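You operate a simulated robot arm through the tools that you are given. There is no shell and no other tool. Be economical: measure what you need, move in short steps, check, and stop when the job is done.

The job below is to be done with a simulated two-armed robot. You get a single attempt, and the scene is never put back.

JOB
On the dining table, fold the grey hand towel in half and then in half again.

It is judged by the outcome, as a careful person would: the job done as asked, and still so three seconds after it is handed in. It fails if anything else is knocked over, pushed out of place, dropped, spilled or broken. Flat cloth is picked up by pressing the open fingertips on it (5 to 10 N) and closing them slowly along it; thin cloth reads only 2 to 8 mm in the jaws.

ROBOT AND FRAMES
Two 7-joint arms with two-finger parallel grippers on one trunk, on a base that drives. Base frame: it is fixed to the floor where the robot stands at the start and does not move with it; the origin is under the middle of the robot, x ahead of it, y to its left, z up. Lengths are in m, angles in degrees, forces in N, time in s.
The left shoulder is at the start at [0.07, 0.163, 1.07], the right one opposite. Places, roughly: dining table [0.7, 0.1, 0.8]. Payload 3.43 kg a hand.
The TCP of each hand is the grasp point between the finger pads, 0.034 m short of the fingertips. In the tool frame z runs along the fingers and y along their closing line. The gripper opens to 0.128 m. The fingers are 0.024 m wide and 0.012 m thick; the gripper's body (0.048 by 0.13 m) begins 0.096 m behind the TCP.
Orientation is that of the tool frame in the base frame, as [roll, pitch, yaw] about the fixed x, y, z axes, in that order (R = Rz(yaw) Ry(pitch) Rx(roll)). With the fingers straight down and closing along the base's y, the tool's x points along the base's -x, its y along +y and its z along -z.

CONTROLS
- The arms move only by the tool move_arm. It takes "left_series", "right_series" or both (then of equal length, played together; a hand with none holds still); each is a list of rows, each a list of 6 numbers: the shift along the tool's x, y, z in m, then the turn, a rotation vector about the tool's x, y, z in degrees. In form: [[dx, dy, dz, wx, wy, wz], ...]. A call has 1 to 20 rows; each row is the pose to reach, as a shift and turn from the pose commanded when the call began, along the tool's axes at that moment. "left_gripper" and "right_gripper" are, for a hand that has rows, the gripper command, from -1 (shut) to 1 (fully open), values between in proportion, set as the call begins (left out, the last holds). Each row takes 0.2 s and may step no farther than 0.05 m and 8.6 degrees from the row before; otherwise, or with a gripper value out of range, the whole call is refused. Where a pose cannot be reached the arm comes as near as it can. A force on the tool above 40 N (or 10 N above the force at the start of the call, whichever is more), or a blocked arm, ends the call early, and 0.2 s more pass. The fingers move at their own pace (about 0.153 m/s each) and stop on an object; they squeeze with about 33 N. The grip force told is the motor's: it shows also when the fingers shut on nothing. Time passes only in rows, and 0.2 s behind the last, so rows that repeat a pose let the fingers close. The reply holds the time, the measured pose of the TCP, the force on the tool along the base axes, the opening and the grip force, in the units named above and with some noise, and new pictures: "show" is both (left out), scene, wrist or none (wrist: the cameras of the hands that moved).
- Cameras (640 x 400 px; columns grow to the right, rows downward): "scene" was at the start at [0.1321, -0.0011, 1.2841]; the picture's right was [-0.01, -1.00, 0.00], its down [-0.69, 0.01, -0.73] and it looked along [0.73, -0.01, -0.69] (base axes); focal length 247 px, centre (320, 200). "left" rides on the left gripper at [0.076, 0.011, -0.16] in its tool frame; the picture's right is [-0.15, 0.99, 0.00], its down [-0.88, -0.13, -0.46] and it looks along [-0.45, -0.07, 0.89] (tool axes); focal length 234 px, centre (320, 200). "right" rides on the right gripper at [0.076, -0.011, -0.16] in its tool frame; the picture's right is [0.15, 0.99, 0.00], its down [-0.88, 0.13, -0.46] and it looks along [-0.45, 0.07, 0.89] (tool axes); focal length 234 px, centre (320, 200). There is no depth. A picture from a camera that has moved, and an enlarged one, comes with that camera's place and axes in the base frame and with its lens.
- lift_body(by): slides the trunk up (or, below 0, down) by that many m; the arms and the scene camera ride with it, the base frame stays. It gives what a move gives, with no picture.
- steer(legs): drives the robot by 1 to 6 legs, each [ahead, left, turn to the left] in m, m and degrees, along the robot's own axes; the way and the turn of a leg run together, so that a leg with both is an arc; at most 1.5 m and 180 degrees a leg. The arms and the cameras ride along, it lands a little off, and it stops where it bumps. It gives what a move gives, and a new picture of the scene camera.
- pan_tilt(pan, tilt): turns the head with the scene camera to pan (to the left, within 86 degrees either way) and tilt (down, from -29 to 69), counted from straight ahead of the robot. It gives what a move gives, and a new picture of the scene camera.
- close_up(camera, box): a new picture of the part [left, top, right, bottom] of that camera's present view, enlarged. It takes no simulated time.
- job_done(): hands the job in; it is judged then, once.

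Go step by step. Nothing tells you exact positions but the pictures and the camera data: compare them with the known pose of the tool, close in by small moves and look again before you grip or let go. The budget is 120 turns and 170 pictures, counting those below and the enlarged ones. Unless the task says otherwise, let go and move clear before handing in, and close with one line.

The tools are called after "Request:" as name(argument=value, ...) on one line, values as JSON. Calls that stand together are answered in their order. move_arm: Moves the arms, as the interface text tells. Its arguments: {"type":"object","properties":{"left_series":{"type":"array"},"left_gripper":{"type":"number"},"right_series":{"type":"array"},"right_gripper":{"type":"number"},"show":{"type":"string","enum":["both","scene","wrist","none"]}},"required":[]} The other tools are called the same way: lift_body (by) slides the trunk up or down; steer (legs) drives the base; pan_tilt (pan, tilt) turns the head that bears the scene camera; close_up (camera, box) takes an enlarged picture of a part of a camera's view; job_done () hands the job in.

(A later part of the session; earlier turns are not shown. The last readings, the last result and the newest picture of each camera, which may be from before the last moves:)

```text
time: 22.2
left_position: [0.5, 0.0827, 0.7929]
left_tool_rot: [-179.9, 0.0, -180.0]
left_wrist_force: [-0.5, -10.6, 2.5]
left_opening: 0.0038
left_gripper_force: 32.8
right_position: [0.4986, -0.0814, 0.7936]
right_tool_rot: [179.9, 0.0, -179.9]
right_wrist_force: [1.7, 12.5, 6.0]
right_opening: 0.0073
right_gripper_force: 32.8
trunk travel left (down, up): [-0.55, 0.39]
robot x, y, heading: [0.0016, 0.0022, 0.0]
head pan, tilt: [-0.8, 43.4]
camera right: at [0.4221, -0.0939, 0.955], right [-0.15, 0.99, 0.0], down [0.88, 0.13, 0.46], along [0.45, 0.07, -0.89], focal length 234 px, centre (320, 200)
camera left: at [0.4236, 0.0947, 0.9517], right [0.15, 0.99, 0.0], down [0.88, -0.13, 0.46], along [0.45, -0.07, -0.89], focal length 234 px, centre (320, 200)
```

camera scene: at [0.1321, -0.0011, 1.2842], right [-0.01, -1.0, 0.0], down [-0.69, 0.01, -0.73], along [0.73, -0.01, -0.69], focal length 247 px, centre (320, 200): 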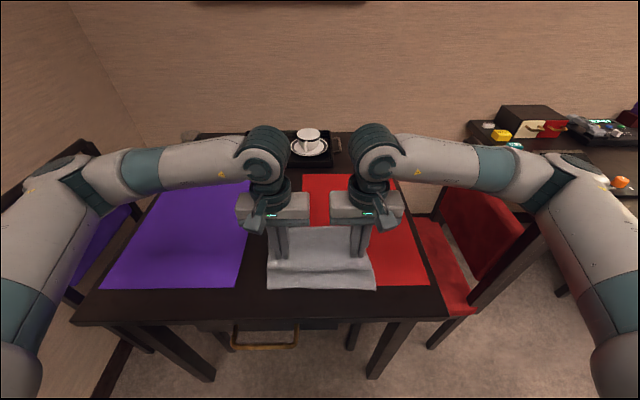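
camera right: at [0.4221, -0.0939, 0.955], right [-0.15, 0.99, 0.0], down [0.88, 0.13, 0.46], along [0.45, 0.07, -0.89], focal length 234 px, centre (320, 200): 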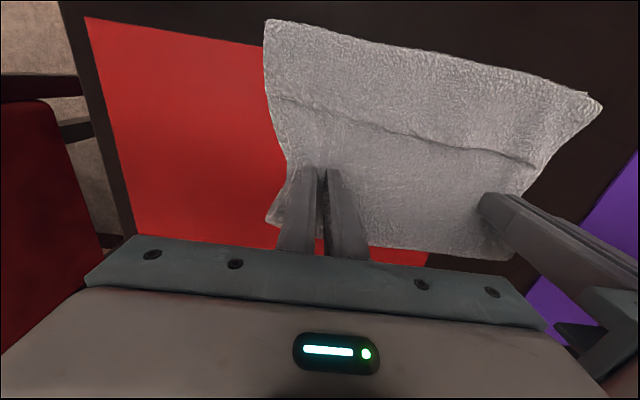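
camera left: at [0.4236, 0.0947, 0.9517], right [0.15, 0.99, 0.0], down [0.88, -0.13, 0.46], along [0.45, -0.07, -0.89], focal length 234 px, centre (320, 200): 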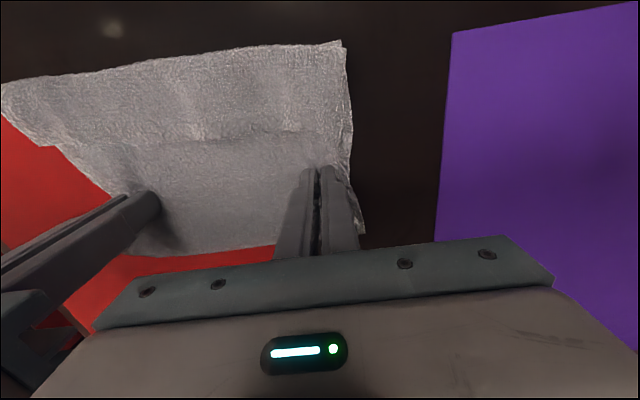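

Left holds 3.8 mm (one layer), but right reads 7.3 mm, which means both layers. I'll open the right hand, raise it slightly and re-pinch more lightly.

Request:
move_arm(right_series=[[0, 0, 0, 0, 0, 0], [0, 0, 0, 0, 0, 0]], right_gripper=-0.35, show="none")

Request:
move_arm(right_series=[[0, 0, -0.03, 0, 0, 0], [0, 0, -0.03, 0, 0, 0], [0, 0, -0.03, 0, 0, 0]], show="wrist")

```text
time: 22.8
left_position: [0.5002, 0.083, 0.7929]
left_tool_rot: [179.9, 0.0, -180.0]
left_wrist_force: [0.0, 0.8, 2.0]
left_opening: 0.0037
left_gripper_force: 33.0
right_position: [0.4985, -0.083, 0.7941]
right_tool_rot: [-179.9, 0.0, 180.0]
right_wrist_force: [-0.3, -1.0, 5.8]
right_opening: 0.0395
right_gripper_force: 0.1
trunk travel left (down, up): [-0.55, 0.39]
robot x, y, heading: [0.0003, 0.0026, 0.0]
head pan, tilt: [-0.8, 43.4]
```

```text
time: 23.6
left_position: [0.5005, 0.0829, 0.7922]
left_tool_rot: [-180.0, 0.1, 179.9]
left_wrist_force: [0.8, -0.5, 2.1]
left_opening: 0.0035
left_gripper_force: 32.7
right_position: [0.4988, -0.0825, 0.824]
right_tool_rot: [-180.0, 0.0, -180.0]
right_wrist_force: [-0.7, 0.5, 0.4]
right_opening: 0.0415
right_gripper_force: 0.0
trunk travel left (down, up): [-0.55, 0.39]
robot x, y, heading: [0.0004, -0.0002, 0.4]
head pan, tilt: [-0.8, 43.4]
camera right: at [0.422, -0.0941, 0.9848], right [-0.15, 0.99, 0.0], down [0.88, 0.13, 0.46], along [0.45, 0.07, -0.89], focal length 234 px, centre (320, 200)
```

right: 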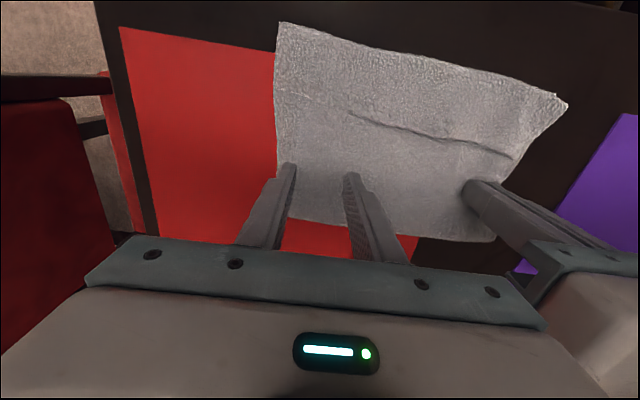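

The right pinch opened flat again. Re-approaching with lighter pressure, a bit further inward.

Request:
move_arm(right_series=[[0, 0.006, 0.015, 0, 0, 0], [0, 0.006, 0.027, 0, 0, 0], [0, 0.006, 0.028, 0, 0, 0], [0, 0.006, 0.028, 0, 0, 0]], show="none")

Request:
move_arm(right_series=[[0, 0, 0, 0, 0, 0], [0, 0, 0, 0, 0, 0]], right_gripper=-0.65, show="none")

Request:
move_arm(right_series=[[0, 0, 0, 0, 0, 0], [0, 0, 0, 0, 0, 0], [0, 0, 0, 0, 0, 0]], right_gripper=-1, show="wrist")

```text
time: 24.6
left_position: [0.499, 0.0824, 0.7916]
left_tool_rot: [-180.0, 0.0, -180.0]
left_wrist_force: [0.4, 0.7, 2.0]
left_opening: 0.0036
left_gripper_force: 33.1
right_position: [0.4999, -0.0762, 0.7961]
right_tool_rot: [-180.0, 0.0, -179.9]
right_wrist_force: [-1.4, 0.0, 1.4]
right_opening: 0.0416
right_gripper_force: 0.1
trunk travel left (down, up): [-0.55, 0.39]
robot x, y, heading: [0.0015, 0.0014, -0.2]
head pan, tilt: [-0.8, 43.4]
```

```text
time: 25.2
left_position: [0.5001, 0.0839, 0.7924]
left_tool_rot: [180.0, 0.0, -179.9]
left_wrist_force: [-0.3, -0.1, 1.6]
left_opening: 0.0037
left_gripper_force: 33.4
right_position: [0.4991, -0.0775, 0.7953]
right_tool_rot: [-180.0, 0.1, 180.0]
right_wrist_force: [0.9, -0.8, 1.6]
right_opening: 0.0227
right_gripper_force: 0.2
trunk travel left (down, up): [-0.55, 0.39]
robot x, y, heading: [-0.001, 0.0063, 0.2]
head pan, tilt: [-0.8, 43.4]
```

```text
time: 26.0
left_position: [0.5002, 0.0814, 0.7908]
left_tool_rot: [179.9, 0.0, 180.0]
left_wrist_force: [-0.1, -2.9, 1.1]
left_opening: 0.0037
left_gripper_force: 32.3
right_position: [0.4986, -0.0767, 0.7955]
right_tool_rot: [180.0, 0.0, 180.0]
right_wrist_force: [1.1, 3.9, 0.8]
right_opening: 0.0061
right_gripper_force: 32.9
trunk travel left (down, up): [-0.55, 0.39]
robot x, y, heading: [-0.0, 0.0036, -0.3]
head pan, tilt: [-0.8, 43.4]
camera right: at [0.4224, -0.0882, 0.9568], right [-0.15, 0.99, 0.0], down [0.88, 0.13, 0.46], along [0.45, 0.07, -0.89], focal length 234 px, centre (320, 200)
```

right: 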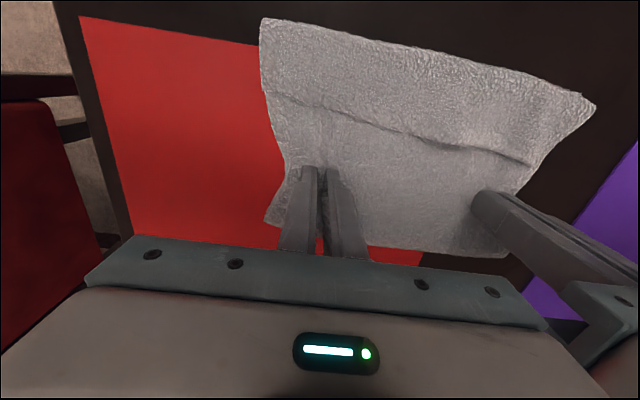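

Right reads 6.1 mm now. I'll lift both hands 2 cm and see whether the bottom layer comes up on the right.

Request:
move_arm(left_series=[[0, 0, -0.01, 0, 0, 0], [0, 0, -0.02, 0, 0, 0], [0, 0, -0.02, 0, 0, 0]], right_series=[[0, 0, -0.01, 0, 0, 0], [0, 0, -0.02, 0, 0, 0], [0, 0, -0.02, 0, 0, 0]], show="wrist")

Request:
close_up(camera="scene", box=[240, 200, 400, 300])

```text
time: 26.8
left_position: [0.4995, 0.0819, 0.8112]
left_tool_rot: [-179.9, 0.0, 180.0]
left_wrist_force: [0.3, -2.2, -0.9]
left_opening: 0.0036
left_gripper_force: 32.7
right_position: [0.4987, -0.0767, 0.8159]
right_tool_rot: [180.0, 0.0, 180.0]
right_wrist_force: [-0.2, 3.4, -0.6]
right_opening: 0.0061
right_gripper_force: 33.1
trunk travel left (down, up): [-0.55, 0.39]
robot x, y, heading: [0.0077, 0.0027, -0.0]
head pan, tilt: [-0.8, 43.4]
camera right: at [0.4227, -0.0884, 0.977], right [-0.15, 0.99, 0.0], down [0.88, 0.13, 0.46], along [0.45, 0.07, -0.89], focal length 234 px, centre (320, 200)
camera left: at [0.4241, 0.0947, 0.971], right [0.15, 0.99, 0.0], down [0.88, -0.13, 0.46], along [0.45, -0.07, -0.89], focal length 234 px, centre (320, 200)
```

right: 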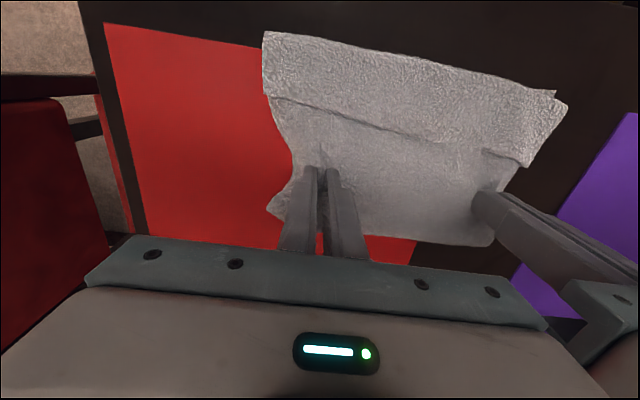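
left: 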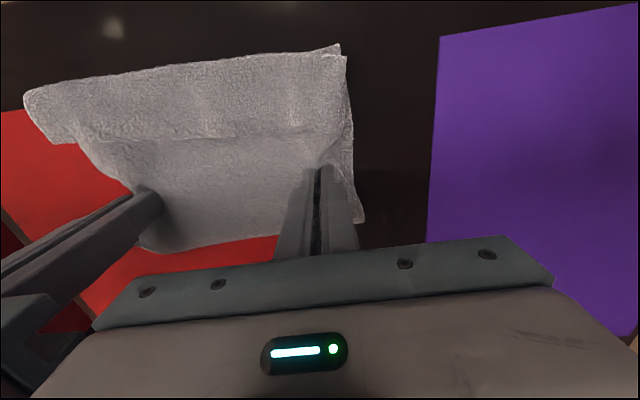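

```text
4.00 times, centred on (320, 250) of scene
camera zoom: at [0.1322, -0.0011, 1.2841], right [-0.01, -1.0, 0.0], down [-0.69, 0.01, -0.73], along [0.73, -0.01, -0.69], focal length 990 px, centre (320, 0)
```

zoom: 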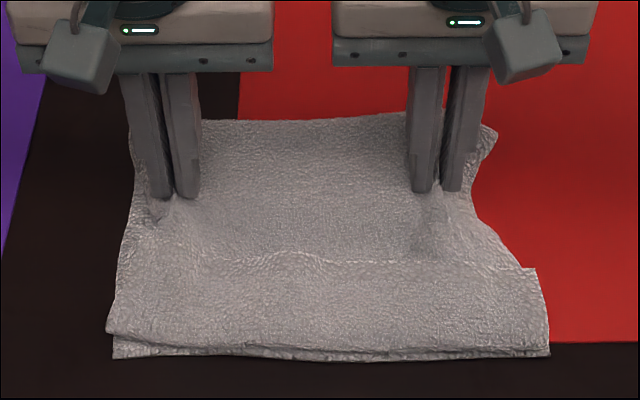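

It's ambiguous on the right. I'll raise 3 cm more with a small pull away to see if the pleat opens.

Request:
move_arm(left_series=[[-0.005, 0, -0.015, 0, 0, 0], [-0.015, 0, -0.03, 0, 0, 0], [-0.015, 0, -0.03, 0, 0, 0]], right_series=[[-0.005, 0, -0.015, 0, 0, 0], [-0.015, 0, -0.03, 0, 0, 0], [-0.015, 0, -0.03, 0, 0, 0]], show="wrist")

Request:
close_up(camera="scene", box=[240, 200, 400, 300])

```text
time: 27.6
left_position: [0.5146, 0.0826, 0.8433]
left_tool_rot: [180.0, 0.0, -180.0]
left_wrist_force: [0.0, -3.3, 0.3]
left_opening: 0.0039
left_gripper_force: 33.4
right_position: [0.515, -0.0764, 0.8458]
right_tool_rot: [-179.9, 0.0, -179.9]
right_wrist_force: [-0.4, 3.6, -0.2]
right_opening: 0.0062
right_gripper_force: 33.2
trunk travel left (down, up): [-0.55, 0.39]
robot x, y, heading: [0.0004, -0.0002, 0.1]
head pan, tilt: [-0.8, 43.4]
camera right: at [0.4381, -0.0885, 1.0069], right [-0.15, 0.99, 0.0], down [0.88, 0.13, 0.46], along [0.45, 0.07, -0.89], focal length 234 px, centre (320, 200)
camera left: at [0.4387, 0.0949, 1.0016], right [0.15, 0.99, 0.0], down [0.88, -0.13, 0.46], along [0.45, -0.07, -0.89], focal length 234 px, centre (320, 200)
```

right: 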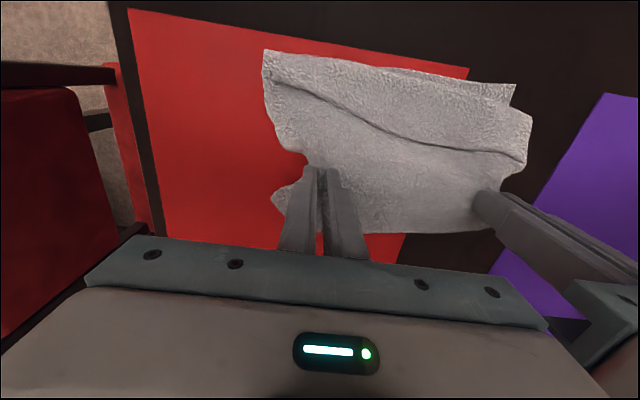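
left: 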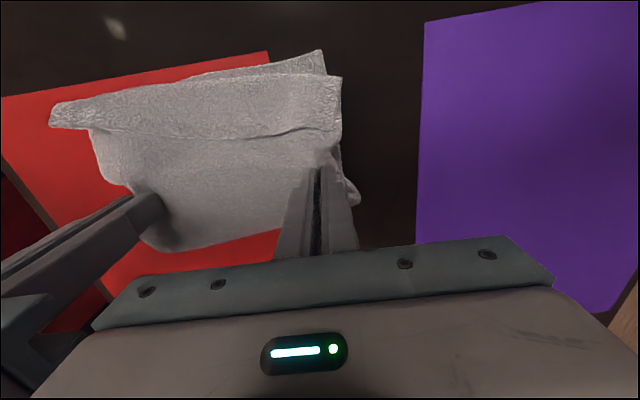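

```text
4.00 times, centred on (320, 250) of scene
camera zoom: at [0.1321, -0.0011, 1.2841], right [-0.01, -1.0, 0.0], down [-0.69, 0.01, -0.73], along [0.73, -0.01, -0.69], focal length 990 px, centre (320, 0)
```

zoom: 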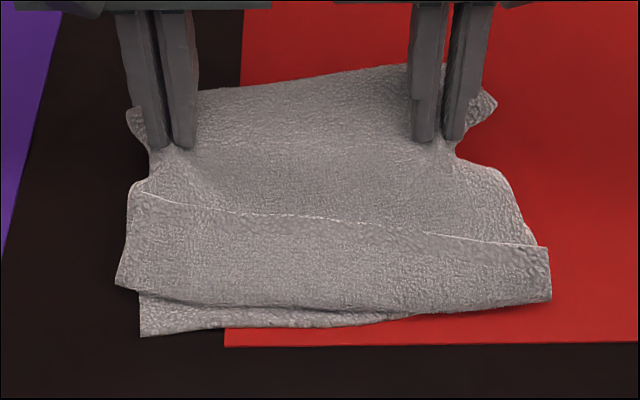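

The right hand has both layers and the towel is skewing. I'll reverse this motion exactly and release.

Request:
move_arm(left_series=[[0.008, 0, 0.015, 0, 0, 0], [0.02, 0, 0.03, 0, 0, 0], [0.02, 0, 0.045, 0, 0, 0], [0.02, 0, 0.048, 0, 0, 0]], right_series=[[0.01, 0, 0.015, 0, 0, 0], [0.03, 0, 0.03, 0, 0, 0], [0.035, 0, 0.045, 0, 0, 0], [0.035, 0, 0.047, 0, 0, 0]], show="none")

Request:
move_arm(left_series=[[0, 0, 0, 0, 0, 0], [0, 0, 0, 0, 0, 0]], right_series=[[0, 0, 0, 0, 0, 0], [0, 0, 0, 0, 0, 0]], left_gripper=-0.35, right_gripper=-0.35, show="none")

Request:
move_arm(left_series=[[0, 0, -0.03, 0, 0, 0], [0, 0.01, -0.06, 0, 0, 0], [-0.01, 0.045, -0.08, 0, 0, 0], [-0.02, 0.085, -0.08, 0, 0, 0], [-0.02, 0.12, -0.08, 0, 0, 0]], right_series=[[0, 0, -0.03, 0, 0, 0], [0, -0.01, -0.06, 0, 0, 0], [-0.01, -0.045, -0.08, 0, 0, 0], [-0.02, -0.085, -0.08, 0, 0, 0], [-0.02, -0.12, -0.08, 0, 0, 0]], show="wrist")

Request:
close_up(camera="scene", box=[220, 190, 420, 315])

```text
time: 28.6
left_position: [0.495, 0.0825, 0.7944]
left_tool_rot: [180.0, 0.0, 180.0]
left_wrist_force: [-0.3, -5.6, 2.5]
left_opening: 0.0039
left_gripper_force: 32.8
right_position: [0.4806, -0.0751, 0.7998]
right_tool_rot: [-180.0, 0.1, 180.0]
right_wrist_force: [2.0, 6.5, 4.1]
right_opening: 0.0062
right_gripper_force: 33.3
trunk travel left (down, up): [-0.55, 0.39]
robot x, y, heading: [0.0001, 0.0021, 0.0]
head pan, tilt: [-0.8, 43.4]
```

```text
time: 29.2
left_position: [0.4944, 0.0833, 0.7942]
left_tool_rot: [179.9, 0.0, 180.0]
left_wrist_force: [0.1, 0.1, 0.8]
left_opening: 0.0411
left_gripper_force: 0.0
right_position: [0.4801, -0.0763, 0.7979]
right_tool_rot: [-180.0, 0.0, 180.0]
right_wrist_force: [0.2, 0.2, 1.6]
right_opening: 0.0412
right_gripper_force: 0.1
trunk travel left (down, up): [-0.55, 0.39]
robot x, y, heading: [-0.0013, -0.0012, 0.1]
head pan, tilt: [-0.8, 43.4]
```

```text
time: 30.4
left_position: [0.5154, 0.2032, 0.8747]
left_tool_rot: [-180.0, 0.1, 179.9]
left_wrist_force: [-0.1, -0.5, 0.6]
left_opening: 0.0417
left_gripper_force: 0.1
right_position: [0.498, -0.1982, 0.8803]
right_tool_rot: [179.9, 0.1, 180.0]
right_wrist_force: [-0.4, 0.0, 0.4]
right_opening: 0.0414
right_gripper_force: 0.0
trunk travel left (down, up): [-0.55, 0.39]
robot x, y, heading: [-0.005, -0.0024, 0.2]
head pan, tilt: [-0.8, 43.4]
camera right: at [0.4219, -0.2094, 1.0407], right [-0.15, 0.99, 0.0], down [0.88, 0.13, 0.46], along [0.45, 0.07, -0.89], focal length 234 px, centre (320, 200)
camera left: at [0.4387, 0.2152, 1.0336], right [0.15, 0.99, 0.0], down [0.88, -0.13, 0.46], along [0.45, -0.07, -0.89], focal length 234 px, centre (320, 200)
```

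right: 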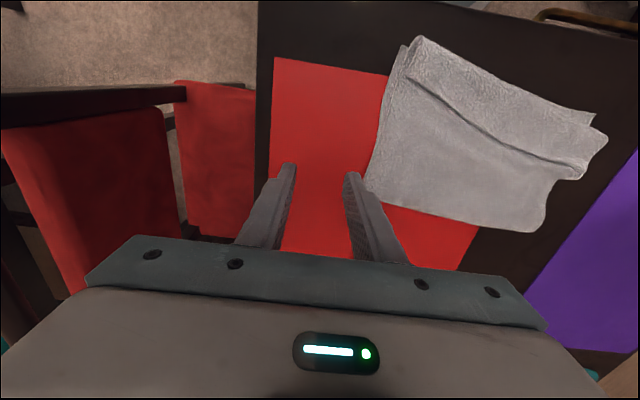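
left: 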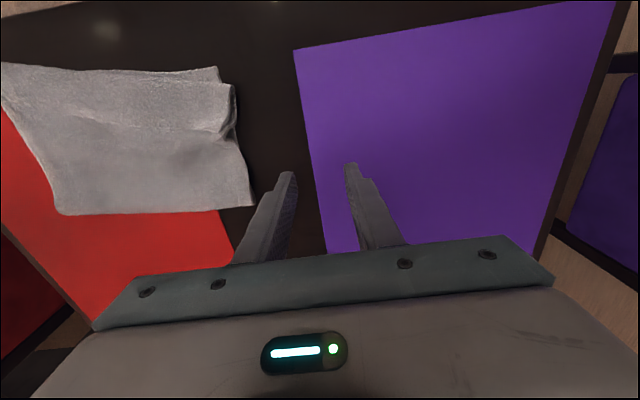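

```text
3.20 times, centred on (320, 252) of scene
camera zoom: at [0.1307, -0.0011, 1.2843], right [-0.01, -1.0, 0.0], down [-0.69, 0.01, -0.73], along [0.73, -0.01, -0.69], focal length 792 px, centre (320, 32)
```

zoom: 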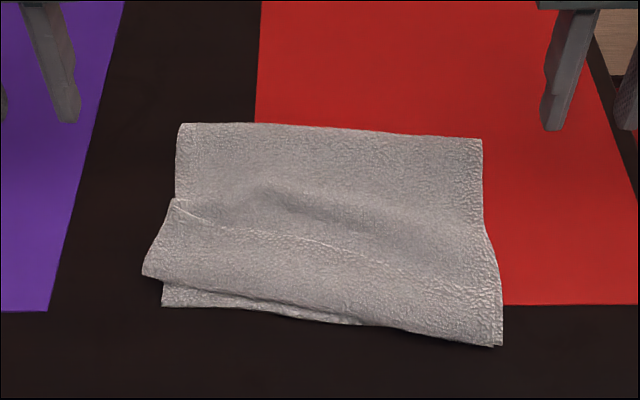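

The towel is only mildly disturbed. Better plan: pick up just the top-left flap corner (it overhangs at about (0.43, 0.12)) with the left hand, lift it to peel the top layer up, then take the raised edge with the right hand and redo the fold with a taut arc.

Request:
move_arm(left_series=[[0.025, -0.036, 0, 0, 0, 0], [0.05, -0.072, 0, 0, 0, 0], [0.0755, -0.108, 0, 0, 0, 0], [0.0755, -0.108, 0.035, 0, 0, 0], [0.0755, -0.108, 0.065, 0, 0, 0], [0.0755, -0.108, 0.07, 0, 0, 0], [0.0755, -0.108, 0.07, 0, 0, 0]], show="wrist")

```text
time: 32.0
left_position: [0.4389, 0.0934, 0.8038]
left_tool_rot: [180.0, 0.0, -180.0]
left_wrist_force: [-0.3, -0.6, 0.6]
left_opening: 0.0417
left_gripper_force: 0.2
right_position: [0.5004, -0.1974, 0.8783]
right_tool_rot: [179.9, 0.0, 179.9]
right_wrist_force: [-0.2, 0.1, -0.7]
right_opening: 0.0415
right_gripper_force: 0.0
trunk travel left (down, up): [-0.55, 0.39]
robot x, y, heading: [-0.0016, 0.0005, -0.0]
head pan, tilt: [-0.8, 43.4]
camera left: at [0.364, 0.1062, 0.9629], right [0.15, 0.99, 0.0], down [0.88, -0.13, 0.46], along [0.45, -0.07, -0.89], focal length 234 px, centre (320, 200)
```

left: 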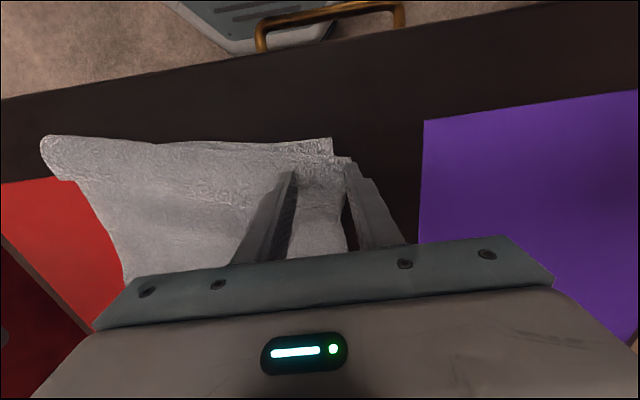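

The left fingers straddle the flap corner. I'll nudge inward and lower to a light contact.

Request:
move_arm(left_series=[[0, -0.005, 0.003, 0, 0, 0], [0, -0.005, 0.003, 0, 0, 0]], show="none")

Request:
move_arm(left_series=[[0, 0, 0.002, 0, 0, 0], [0, 0, 0.002, 0, 0, 0]], show="none")

```text
time: 32.6
left_position: [0.4395, 0.0902, 0.8026]
left_tool_rot: [-180.0, 0.0, 180.0]
left_wrist_force: [0.4, 0.5, 0.1]
left_opening: 0.0419
left_gripper_force: 0.1
right_position: [0.4996, -0.1965, 0.8791]
right_tool_rot: [-179.9, 0.0, 179.9]
right_wrist_force: [0.3, 0.7, 0.6]
right_opening: 0.0414
right_gripper_force: 0.0
trunk travel left (down, up): [-0.55, 0.39]
robot x, y, heading: [-0.0049, -0.0003, 0.3]
head pan, tilt: [-0.8, 43.4]
```

```text
time: 33.2
left_position: [0.4395, 0.0894, 0.7994]
left_tool_rot: [-179.9, -0.1, 180.0]
left_wrist_force: [0.4, -0.2, 0.9]
left_opening: 0.0414
left_gripper_force: 0.0
right_position: [0.4996, -0.1979, 0.8795]
right_tool_rot: [179.9, -0.1, -179.9]
right_wrist_force: [-0.1, -0.3, -0.6]
right_opening: 0.0416
right_gripper_force: 0.1
trunk travel left (down, up): [-0.55, 0.39]
robot x, y, heading: [0.0024, -0.0014, -0.1]
head pan, tilt: [-0.8, 43.4]
```

Request:
move_arm(left_series=[[0, 0, 0.002, 0, 0, 0], [0, 0, 0.002, 0, 0, 0]], show="none")

Request:
move_arm(left_series=[[0, 0, 0, 0, 0, 0], [0, 0, 0, 0, 0, 0]], left_gripper=-0.65, show="none")

Request:
move_arm(left_series=[[0, 0, 0, 0, 0, 0], [0, 0, 0, 0, 0, 0], [0, 0, 0, 0, 0, 0]], left_gripper=-1, show="wrist")

```text
time: 33.8
left_position: [0.4392, 0.0901, 0.7964]
left_tool_rot: [180.0, 0.0, -180.0]
left_wrist_force: [0.2, 0.1, 2.0]
left_opening: 0.0417
left_gripper_force: 0.2
right_position: [0.501, -0.1965, 0.8777]
right_tool_rot: [180.0, 0.0, 180.0]
right_wrist_force: [-0.4, 0.3, -0.3]
right_opening: 0.0416
right_gripper_force: 0.1
trunk travel left (down, up): [-0.55, 0.39]
robot x, y, heading: [0.0012, -0.0007, 0.1]
head pan, tilt: [-0.8, 43.4]
```

```text
time: 34.4
left_position: [0.44, 0.0894, 0.7969]
left_tool_rot: [-179.9, 0.1, 180.0]
left_wrist_force: [0.3, 0.6, 0.7]
left_opening: 0.0224
left_gripper_force: 0.6
right_position: [0.4995, -0.1971, 0.8796]
right_tool_rot: [180.0, 0.0, -179.9]
right_wrist_force: [0.2, -0.1, -0.1]
right_opening: 0.0417
right_gripper_force: 0.1
trunk travel left (down, up): [-0.55, 0.39]
robot x, y, heading: [0.0023, 0.0007, -0.0]
head pan, tilt: [-0.8, 43.4]
```

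```text
time: 35.2
left_position: [0.4405, 0.0883, 0.7978]
left_tool_rot: [-179.9, 0.1, 180.0]
left_wrist_force: [0.7, -0.5, 1.6]
left_opening: 0.0078
left_gripper_force: 33.5
right_position: [0.5006, -0.1977, 0.8786]
right_tool_rot: [-179.9, 0.0, 180.0]
right_wrist_force: [-0.4, 0.3, 0.1]
right_opening: 0.0416
right_gripper_force: 0.1
trunk travel left (down, up): [-0.55, 0.39]
robot x, y, heading: [-0.0017, 0.0005, -0.1]
head pan, tilt: [-0.8, 43.4]
camera left: at [0.3637, 0.1014, 0.9563], right [0.15, 0.99, 0.0], down [0.88, -0.13, 0.46], along [0.45, -0.07, -0.89], focal length 234 px, centre (320, 200)
```

left: 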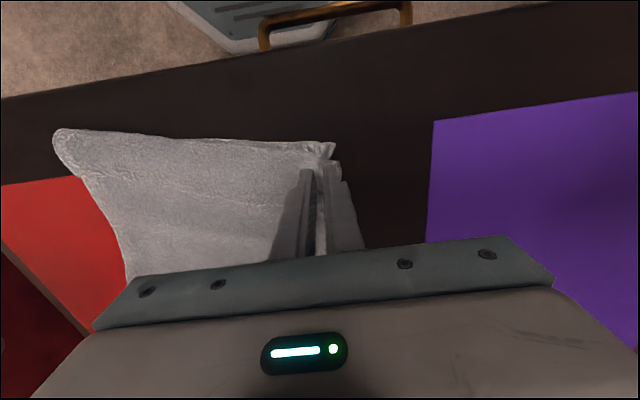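

The grip reads 7.8 mm — probably flap plus pleat. I'll lift a few cm and look.

Request:
move_arm(left_series=[[0, 0, -0.025, 0, 0, 0], [0, 0, -0.05, 0, 0, 0], [0, 0, -0.075, 0, 0, 0], [0, 0, -0.075, 0, 0, 0]], show="wrist")

Request:
close_up(camera="scene", box=[220, 190, 420, 315])

Request:
close_up(camera="right", box=[340, 0, 640, 200])

```text
time: 36.2
left_position: [0.4401, 0.089, 0.8726]
left_tool_rot: [180.0, -0.1, -180.0]
left_wrist_force: [-0.2, -0.3, -0.4]
left_opening: 0.0078
left_gripper_force: 33.1
right_position: [0.5, -0.1977, 0.8786]
right_tool_rot: [-180.0, -0.1, -180.0]
right_wrist_force: [-0.1, 0.4, 0.0]
right_opening: 0.0416
right_gripper_force: 0.0
trunk travel left (down, up): [-0.55, 0.39]
robot x, y, heading: [-0.0012, 0.0006, -0.2]
head pan, tilt: [-0.8, 43.4]
camera left: at [0.3639, 0.1016, 1.0311], right [0.15, 0.99, 0.0], down [0.88, -0.13, 0.46], along [0.45, -0.07, -0.89], focal length 234 px, centre (320, 200)
```

left: 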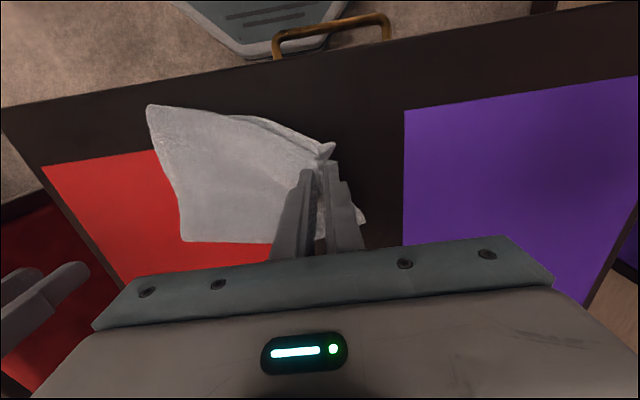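

```text
3.20 times, centred on (320, 252) of scene
camera zoom: at [0.1323, -0.0009, 1.2841], right [-0.01, -1.0, 0.0], down [-0.69, 0.01, -0.73], along [0.73, -0.01, -0.69], focal length 792 px, centre (320, 32)
```

zoom: 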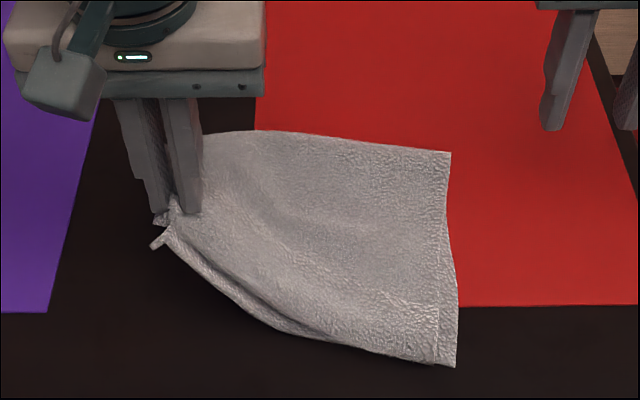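

```text
2.00 times, centred on (490, 100) of right
camera zoom: at [0.4232, -0.2088, 1.0399], right [-0.15, 0.99, 0.0], down [0.88, 0.13, 0.46], along [0.45, 0.07, -0.89], focal length 468 px, centre (-20, 400)
```

zoom: 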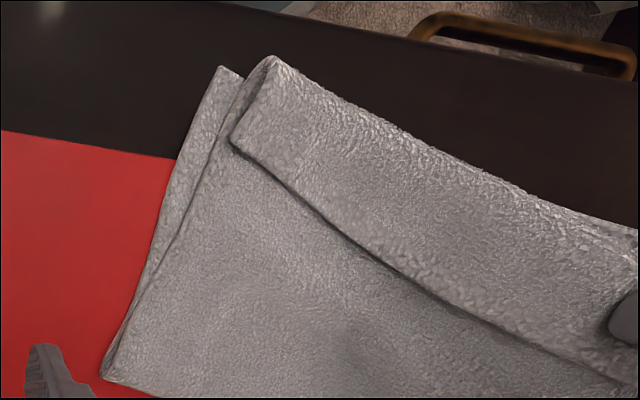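

Both layers seem caught here. I'll set it back down, release, and instead drag the top flap toward me with light fingertip friction, so the pleat opens and the top edge overhangs as a single layer.

Request:
move_arm(left_series=[[0, 0, 0.025, 0, 0, 0], [0, 0, 0.05, 0, 0, 0], [0, 0, 0.072, 0, 0, 0], [0, 0, 0.072, 0, 0, 0]], show="none")

Request:
move_arm(left_series=[[0, 0, 0, 0, 0, 0], [0, 0, 0, 0, 0, 0]], left_gripper=-0.35, show="none")

Request:
move_arm(left_series=[[0, 0, -0.03, 0, 0, 0], [0, 0.01, -0.06, 0, 0, 0], [-0.01, 0.045, -0.08, 0, 0, 0], [-0.03, 0.085, -0.08, 0, 0, 0], [-0.06, 0.11, -0.08, 0, 0, 0]], show="wrist")

Request:
steer(legs=[[-0.12, 0, 0]])

Request:
close_up(camera="scene", box=[220, 150, 420, 275])

```text
time: 37.2
left_position: [0.4407, 0.0901, 0.7993]
left_tool_rot: [180.0, 0.1, -180.0]
left_wrist_force: [1.9, -1.6, 8.2]
left_opening: 0.0079
left_gripper_force: 32.9
right_position: [0.499, -0.1971, 0.8789]
right_tool_rot: [180.0, 0.0, -179.9]
right_wrist_force: [0.7, -0.3, 0.0]
right_opening: 0.0415
right_gripper_force: 0.0
trunk travel left (down, up): [-0.55, 0.39]
robot x, y, heading: [0.0008, -0.0001, -0.1]
head pan, tilt: [-0.8, 43.4]
```

```text
time: 37.8
left_position: [0.4401, 0.0908, 0.8006]
left_tool_rot: [-180.0, 0.0, 180.0]
left_wrist_force: [0.4, 1.2, 4.9]
left_opening: 0.0405
left_gripper_force: 0.0
right_position: [0.4994, -0.1972, 0.8799]
right_tool_rot: [-179.9, 0.1, -180.0]
right_wrist_force: [1.3, 0.4, -0.7]
right_opening: 0.0416
right_gripper_force: 0.0
trunk travel left (down, up): [-0.55, 0.39]
robot x, y, heading: [-0.0001, -0.002, 0.1]
head pan, tilt: [-0.8, 43.4]
```

```text
time: 39.0
left_position: [0.5011, 0.2004, 0.8791]
left_tool_rot: [179.9, 0.0, 179.8]
left_wrist_force: [0.8, 0.1, -0.1]
left_opening: 0.0417
left_gripper_force: 0.0
right_position: [0.5008, -0.1972, 0.878]
right_tool_rot: [-180.0, 0.1, -180.0]
right_wrist_force: [-0.4, -0.5, 0.1]
right_opening: 0.0414
right_gripper_force: 0.1
trunk travel left (down, up): [-0.55, 0.39]
robot x, y, heading: [-0.0022, 0.0027, -0.2]
head pan, tilt: [-0.8, 43.4]
camera left: at [0.4241, 0.2121, 1.0389], right [0.15, 0.99, 0.0], down [0.88, -0.13, 0.46], along [0.45, -0.07, -0.89], focal length 234 px, centre (320, 200)
```

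left: 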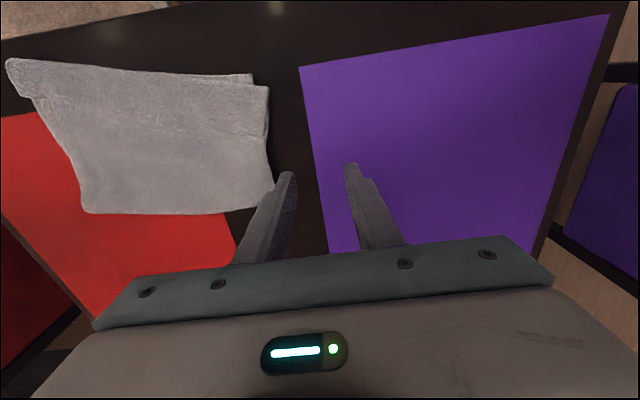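

```text
time: 40.2
left_position: [0.3787, 0.1996, 0.8805]
left_tool_rot: [180.0, 0.0, -180.0]
left_wrist_force: [-0.1, -0.3, 0.2]
left_opening: 0.0417
left_gripper_force: 0.0
right_position: [0.3792, -0.1972, 0.8791]
right_tool_rot: [180.0, 0.0, 180.0]
right_wrist_force: [0.2, 0.9, 0.1]
right_opening: 0.0417
right_gripper_force: 0.0
trunk travel left (down, up): [-0.55, 0.39]
robot x, y, heading: [-0.1202, -0.0001, 0.0]
head pan, tilt: [-0.8, 43.4]
camera scene: at [0.0109, -0.0011, 1.2842], right [-0.01, -1.0, 0.0], down [-0.69, 0.01, -0.73], along [0.73, -0.01, -0.69], focal length 247 px, centre (320, 200)
```

scene: 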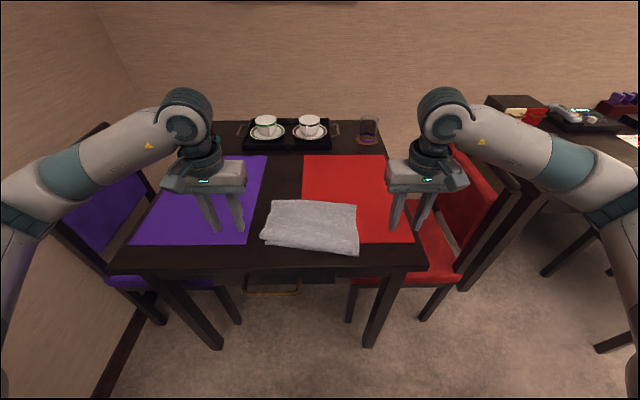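

```text
3.20 times, centred on (320, 212) of scene
camera zoom: at [0.0109, -0.0011, 1.2842], right [-0.01, -1.0, 0.0], down [-0.69, 0.01, -0.73], along [0.73, -0.01, -0.69], focal length 792 px, centre (320, 160)
```

zoom: 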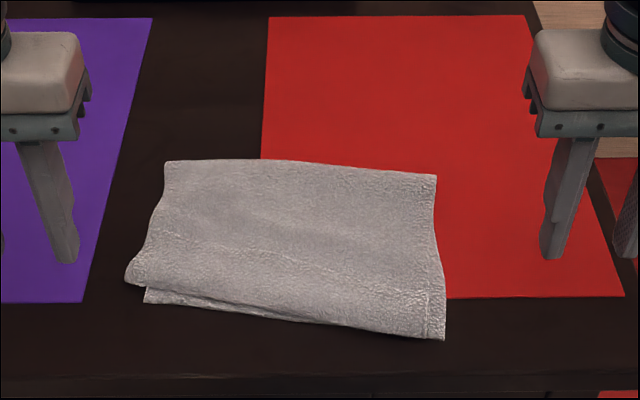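

The towel has rotated slightly. I'll bring both closed hands above the flap near the near edge and look with the wrist cameras.

Request:
move_arm(left_series=[[-0.03, -0.035, 0, 0, 0, 0], [-0.06, -0.07, 0, 0, 0, 0], [-0.06, -0.095, 0.02, 0, 0, 0], [-0.06, -0.095, 0.02, 0, 0, 0]], right_series=[[-0.015, 0.045, 0, 0, 0, 0], [-0.03, 0.09, 0, 0, 0, 0], [-0.03, 0.135, 0.02, 0, 0, 0], [-0.03, 0.135, 0.02, 0, 0, 0]], left_gripper=-1, right_gripper=-1, show="wrist")

```text
time: 41.2
left_position: [0.439, 0.105, 0.86]
left_tool_rot: [-179.9, -0.1, -180.0]
left_wrist_force: [0.2, 0.0, -0.1]
left_opening: 0.0
left_gripper_force: 32.7
right_position: [0.4079, -0.0622, 0.8586]
right_tool_rot: [180.0, 0.1, -180.0]
right_wrist_force: [0.5, 0.2, -0.2]
right_opening: 0.0
right_gripper_force: 33.1
trunk travel left (down, up): [-0.55, 0.39]
robot x, y, heading: [-0.118, 0.0008, -0.2]
head pan, tilt: [-0.8, 43.4]
camera right: at [0.3318, -0.0737, 1.0196], right [-0.15, 0.99, 0.0], down [0.88, 0.13, 0.46], along [0.45, 0.07, -0.89], focal length 234 px, centre (320, 200)
camera left: at [0.3632, 0.1167, 1.0188], right [0.15, 0.99, 0.0], down [0.88, -0.13, 0.46], along [0.45, -0.07, -0.89], focal length 234 px, centre (320, 200)
```

right: 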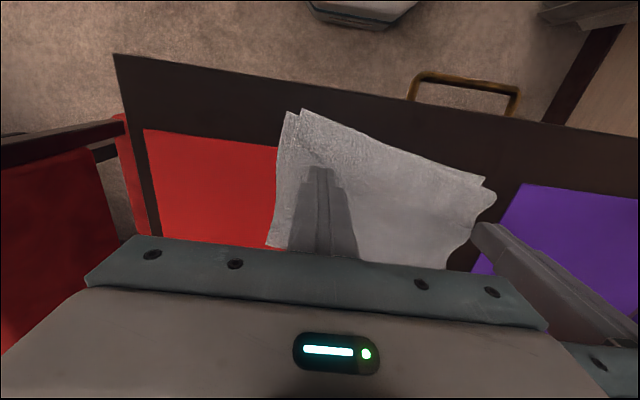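
left: 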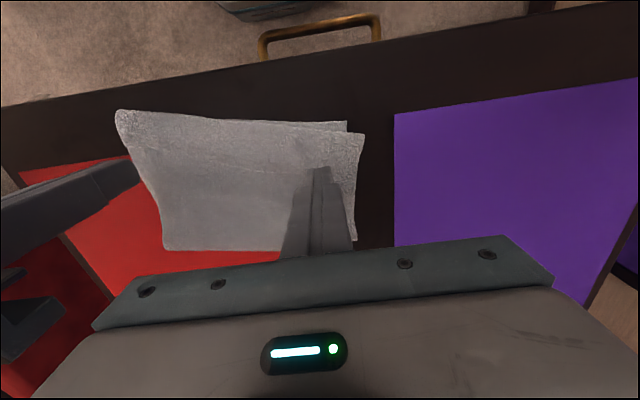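

Corners: flap left (0.42, 0.156), right (0.36, -0.087). I'll touch down lightly on the flap with both closed hands.

Request:
move_arm(left_series=[[0, 0, 0.03, 0, 0, 0], [0, 0, 0.056, 0, 0, 0], [0, 0, 0.06, 0, 0, 0], [0, 0, 0.06, 0, 0, 0]], right_series=[[0.022, 0, 0.03, 0, 0, 0], [0.022, 0, 0.056, 0, 0, 0], [0.022, 0, 0.058, 0, 0, 0], [0.022, 0, 0.058, 0, 0, 0]], show="none")

Request:
move_arm(left_series=[[0, 0, 0.003, 0, 0, 0], [0, 0, 0.003, 0, 0, 0]], right_series=[[0, 0, 0.003, 0, 0, 0], [0, 0, 0.003, 0, 0, 0]], show="none")

```text
time: 42.2
left_position: [0.4405, 0.1047, 0.7997]
left_tool_rot: [-179.9, 0.0, 179.9]
left_wrist_force: [1.0, 0.1, 0.7]
left_opening: 0.0
left_gripper_force: 33.0
right_position: [0.3881, -0.0624, 0.8009]
right_tool_rot: [-179.9, 0.0, 180.0]
right_wrist_force: [0.1, -0.6, -0.3]
right_opening: 0.0
right_gripper_force: 33.1
trunk travel left (down, up): [-0.55, 0.39]
robot x, y, heading: [-0.1203, 0.0024, -0.1]
head pan, tilt: [-0.8, 43.4]
```

```text
time: 42.8
left_position: [0.4407, 0.1044, 0.7968]
left_tool_rot: [-180.0, 0.0, -179.9]
left_wrist_force: [-0.1, 0.1, 1.1]
left_opening: 0.0003
left_gripper_force: 32.8
right_position: [0.3882, -0.0624, 0.7978]
right_tool_rot: [-179.9, 0.1, 180.0]
right_wrist_force: [-0.4, 0.1, 0.5]
right_opening: 0.0
right_gripper_force: 32.7
trunk travel left (down, up): [-0.55, 0.39]
robot x, y, heading: [-0.1236, 0.0018, -0.1]
head pan, tilt: [-0.8, 43.4]
```

Request:
move_arm(left_series=[[0, 0, 0.003, 0, 0, 0], [0, 0, 0.003, 0, 0, 0]], right_series=[[0, 0, 0.003, 0, 0, 0], [0, 0, 0.003, 0, 0, 0]], show="none")

Request:
move_arm(left_series=[[0.01, 0, 0, 0, 0, 0], [0.02, 0, 0, 0, 0, 0], [0.03, 0, 0, 0, 0, 0]], right_series=[[0.01, 0, 0, 0, 0, 0], [0.02, 0, 0, 0, 0, 0], [0.03, 0, 0, 0, 0, 0]], show="wrist")

```text
time: 43.4
left_position: [0.4399, 0.1043, 0.7943]
left_tool_rot: [-179.9, -0.1, 180.0]
left_wrist_force: [0.6, 0.6, 3.3]
left_opening: 0.0001
left_gripper_force: 33.3
right_position: [0.3875, -0.0611, 0.7963]
right_tool_rot: [-180.0, 0.0, -180.0]
right_wrist_force: [-0.4, 0.6, 2.2]
right_opening: 0.0
right_gripper_force: 33.2
trunk travel left (down, up): [-0.55, 0.39]
robot x, y, heading: [-0.1225, 0.0016, -0.1]
head pan, tilt: [-0.8, 43.4]
```

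```text
time: 44.2
left_position: [0.4088, 0.1046, 0.7937]
left_tool_rot: [180.0, 0.0, -180.0]
left_wrist_force: [1.9, -0.1, 3.9]
left_opening: 0.0003
left_gripper_force: 33.1
right_position: [0.3566, -0.0629, 0.7945]
right_tool_rot: [180.0, 0.1, -180.0]
right_wrist_force: [0.4, 0.3, 2.6]
right_opening: 0.0
right_gripper_force: 33.1
trunk travel left (down, up): [-0.55, 0.39]
robot x, y, heading: [-0.1201, -0.0016, -0.1]
head pan, tilt: [-0.8, 43.4]
camera right: at [0.28, -0.0736, 0.9557], right [-0.15, 0.99, 0.0], down [0.88, 0.13, 0.46], along [0.45, 0.07, -0.89], focal length 234 px, centre (320, 200)
camera left: at [0.333, 0.1169, 0.953], right [0.15, 0.99, 0.0], down [0.88, -0.13, 0.46], along [0.45, -0.07, -0.89], focal length 234 px, centre (320, 200)
```

right: 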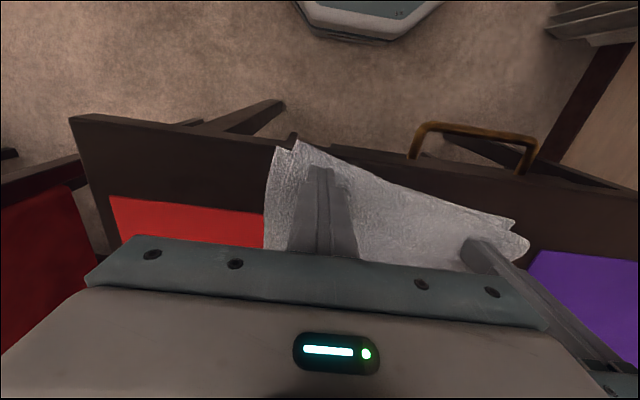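
left: 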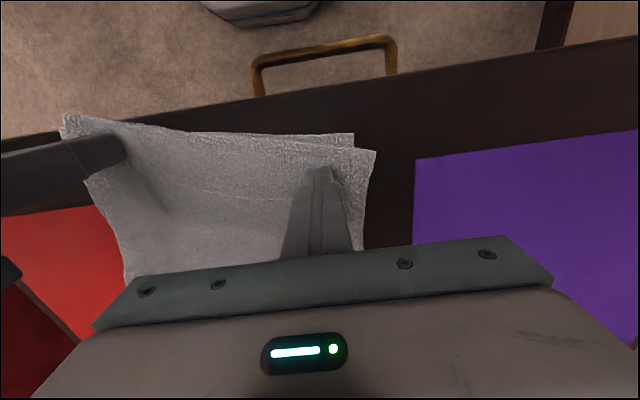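

The whole stack moves together, so dragging doesn't separate it. New plan: lift the towel by its folded far edge with both hands so both halves hang free and the pleat drops out, then re-lay it. First I'll go up and view the far edge.

Request:
move_arm(left_series=[[0, 0, -0.035, 0, 0, 0], [-0.03, 0, -0.07, 0, 0, 0], [-0.07, 0, -0.075, 0, 0, 0], [-0.1, 0.01, -0.075, 0, 0, 0], [-0.1, 0.01, -0.075, 0, 0, 0]], right_series=[[0, 0, -0.035, 0, 0, 0], [-0.03, 0, -0.07, 0, 0, 0], [-0.07, -0.01, -0.075, 0, 0, 0], [-0.115, -0.03, -0.075, 0, 0, 0], [-0.115, -0.03, -0.075, 0, 0, 0]], left_gripper=-0.2, right_gripper=-0.2, show="both")

```text
time: 45.4
left_position: [0.509, 0.1151, 0.8685]
left_tool_rot: [-180.0, 0.0, -179.9]
left_wrist_force: [-0.1, -0.4, 0.1]
left_opening: 0.0511
left_gripper_force: 0.0
right_position: [0.4738, -0.094, 0.8703]
right_tool_rot: [-180.0, 0.1, -179.9]
right_wrist_force: [0.2, -0.9, -0.3]
right_opening: 0.0511
right_gripper_force: 0.0
trunk travel left (down, up): [-0.55, 0.39]
robot x, y, heading: [-0.119, -0.0016, 0.2]
head pan, tilt: [-0.8, 43.4]
camera scene: at [0.0115, -0.0009, 1.2842], right [-0.01, -1.0, 0.0], down [-0.69, 0.01, -0.73], along [0.73, -0.01, -0.69], focal length 247 px, centre (320, 200)
camera right: at [0.3964, -0.104, 1.0315], right [-0.15, 0.99, 0.0], down [0.88, 0.13, 0.46], along [0.45, 0.07, -0.89], focal length 234 px, centre (320, 200)
camera left: at [0.4331, 0.1271, 1.028], right [0.15, 0.99, 0.0], down [0.88, -0.13, 0.46], along [0.45, -0.07, -0.89], focal length 234 px, centre (320, 200)
```

scene: 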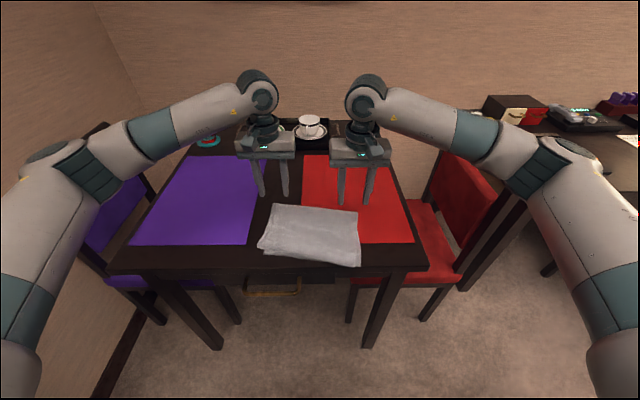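
right: 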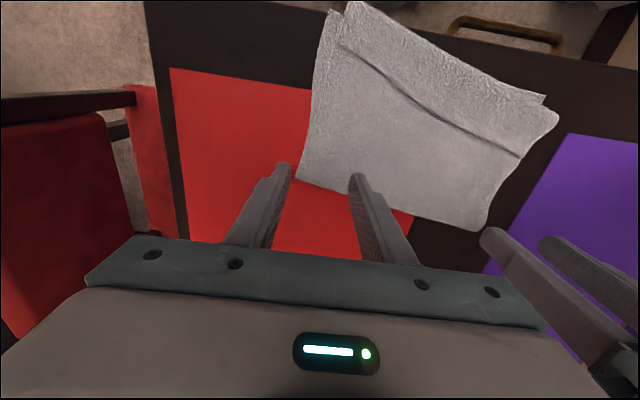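
left: 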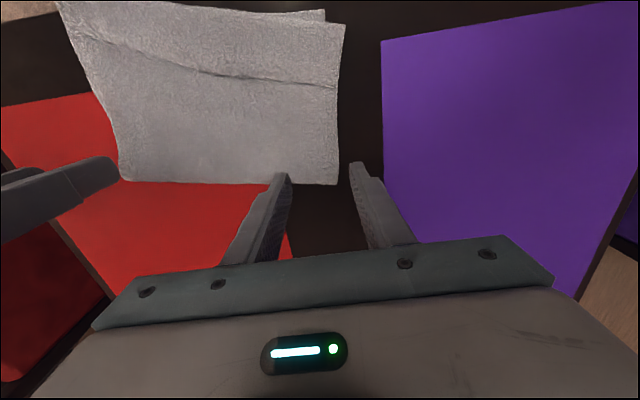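

Fold corners: left (0.548, 0.130), right (0.506, -0.115). I'll straddle each side edge right at the fold and press firmly to take both layers.

Request:
move_arm(left_series=[[-0.01, 0.003, 0.03, 0, 0, 0], [-0.023, 0.003, 0.055, 0, 0, 0], [-0.023, 0.003, 0.07, 0, 0, 0], [-0.023, 0.003, 0.073, 0, 0, 0], [-0.023, 0.003, 0.073, 0, 0, 0]], right_series=[[-0.01, -0.009, 0.03, 0, 0, 0], [-0.018, -0.009, 0.055, 0, 0, 0], [-0.018, -0.009, 0.07, 0, 0, 0], [-0.018, -0.009, 0.073, 0, 0, 0], [-0.018, -0.009, 0.073, 0, 0, 0]], show="wrist")

```text
time: 46.6
left_position: [0.5328, 0.118, 0.7968]
left_tool_rot: [-180.0, 0.0, -180.0]
left_wrist_force: [0.3, 0.5, -0.3]
left_opening: 0.0513
left_gripper_force: 0.1
right_position: [0.4901, -0.1014, 0.7973]
right_tool_rot: [180.0, 0.1, 179.9]
right_wrist_force: [0.9, -0.1, 0.3]
right_opening: 0.0512
right_gripper_force: 0.2
trunk travel left (down, up): [-0.55, 0.39]
robot x, y, heading: [-0.1194, 0.0026, 0.1]
head pan, tilt: [-0.8, 43.4]
camera right: at [0.414, -0.1131, 0.9578], right [-0.15, 0.99, 0.0], down [0.88, 0.13, 0.46], along [0.45, 0.07, -0.89], focal length 234 px, centre (320, 200)
camera left: at [0.4564, 0.1303, 0.9548], right [0.15, 0.99, 0.0], down [0.88, -0.13, 0.46], along [0.45, -0.07, -0.89], focal length 234 px, centre (320, 200)
```

right: 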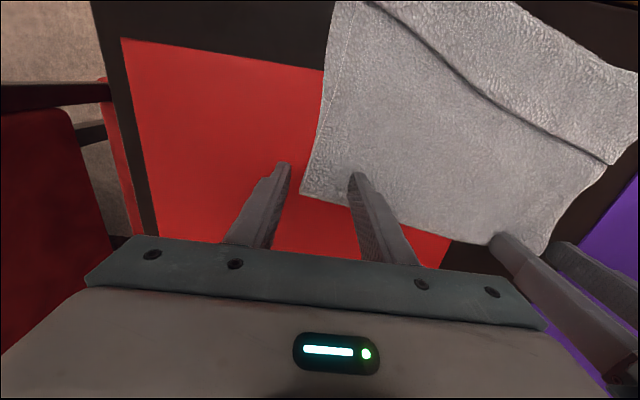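
left: 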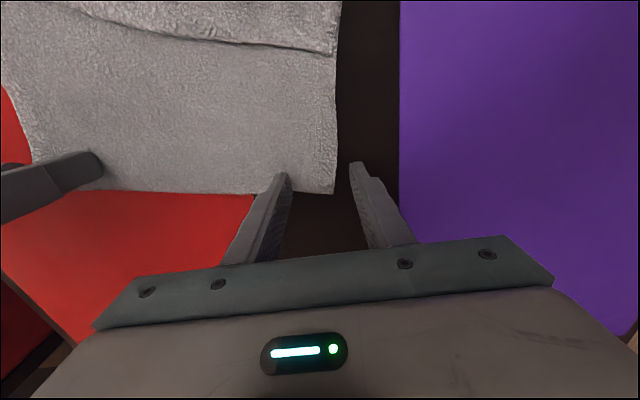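

Positions look right; I'll move the left 1 cm in from the edge, then press down.

Request:
move_arm(left_series=[[0.01, -0.002, 0, 0, 0, 0], [0.01, -0.002, 0.005, 0, 0, 0], [0.01, -0.002, 0.005, 0, 0, 0]], right_series=[[0.004, 0.002, 0, 0, 0, 0], [0.004, 0.002, 0.004, 0, 0, 0], [0.004, 0.002, 0.004, 0, 0, 0]], show="none")

Request:
move_arm(left_series=[[0, 0, 0.002, 0, 0, 0], [0, 0, 0.003, 0, 0, 0]], right_series=[[0, 0, 0.002, 0, 0, 0], [0, 0, 0.002, 0, 0, 0]], show="none")

```text
time: 47.4
left_position: [0.5213, 0.1157, 0.7912]
left_tool_rot: [-179.9, 0.0, -179.9]
left_wrist_force: [-0.3, -1.0, 1.8]
left_opening: 0.0512
left_gripper_force: 0.0
right_position: [0.4871, -0.0991, 0.7939]
right_tool_rot: [180.0, 0.0, 180.0]
right_wrist_force: [0.2, 0.6, 2.6]
right_opening: 0.0508
right_gripper_force: 0.0
trunk travel left (down, up): [-0.55, 0.39]
robot x, y, heading: [-0.1229, 0.0035, 0.0]
head pan, tilt: [-0.8, 43.4]
```

```text
time: 48.0
left_position: [0.5224, 0.1145, 0.7897]
left_tool_rot: [180.0, 0.2, 180.0]
left_wrist_force: [-0.1, 0.3, 7.8]
left_opening: 0.0508
left_gripper_force: 0.0
right_position: [0.4845, -0.099, 0.7922]
right_tool_rot: [179.9, 0.1, -180.0]
right_wrist_force: [2.2, -0.3, 8.6]
right_opening: 0.0508
right_gripper_force: 0.1
trunk travel left (down, up): [-0.55, 0.39]
robot x, y, heading: [-0.1216, -0.003, -0.1]
head pan, tilt: [-0.8, 43.4]
```

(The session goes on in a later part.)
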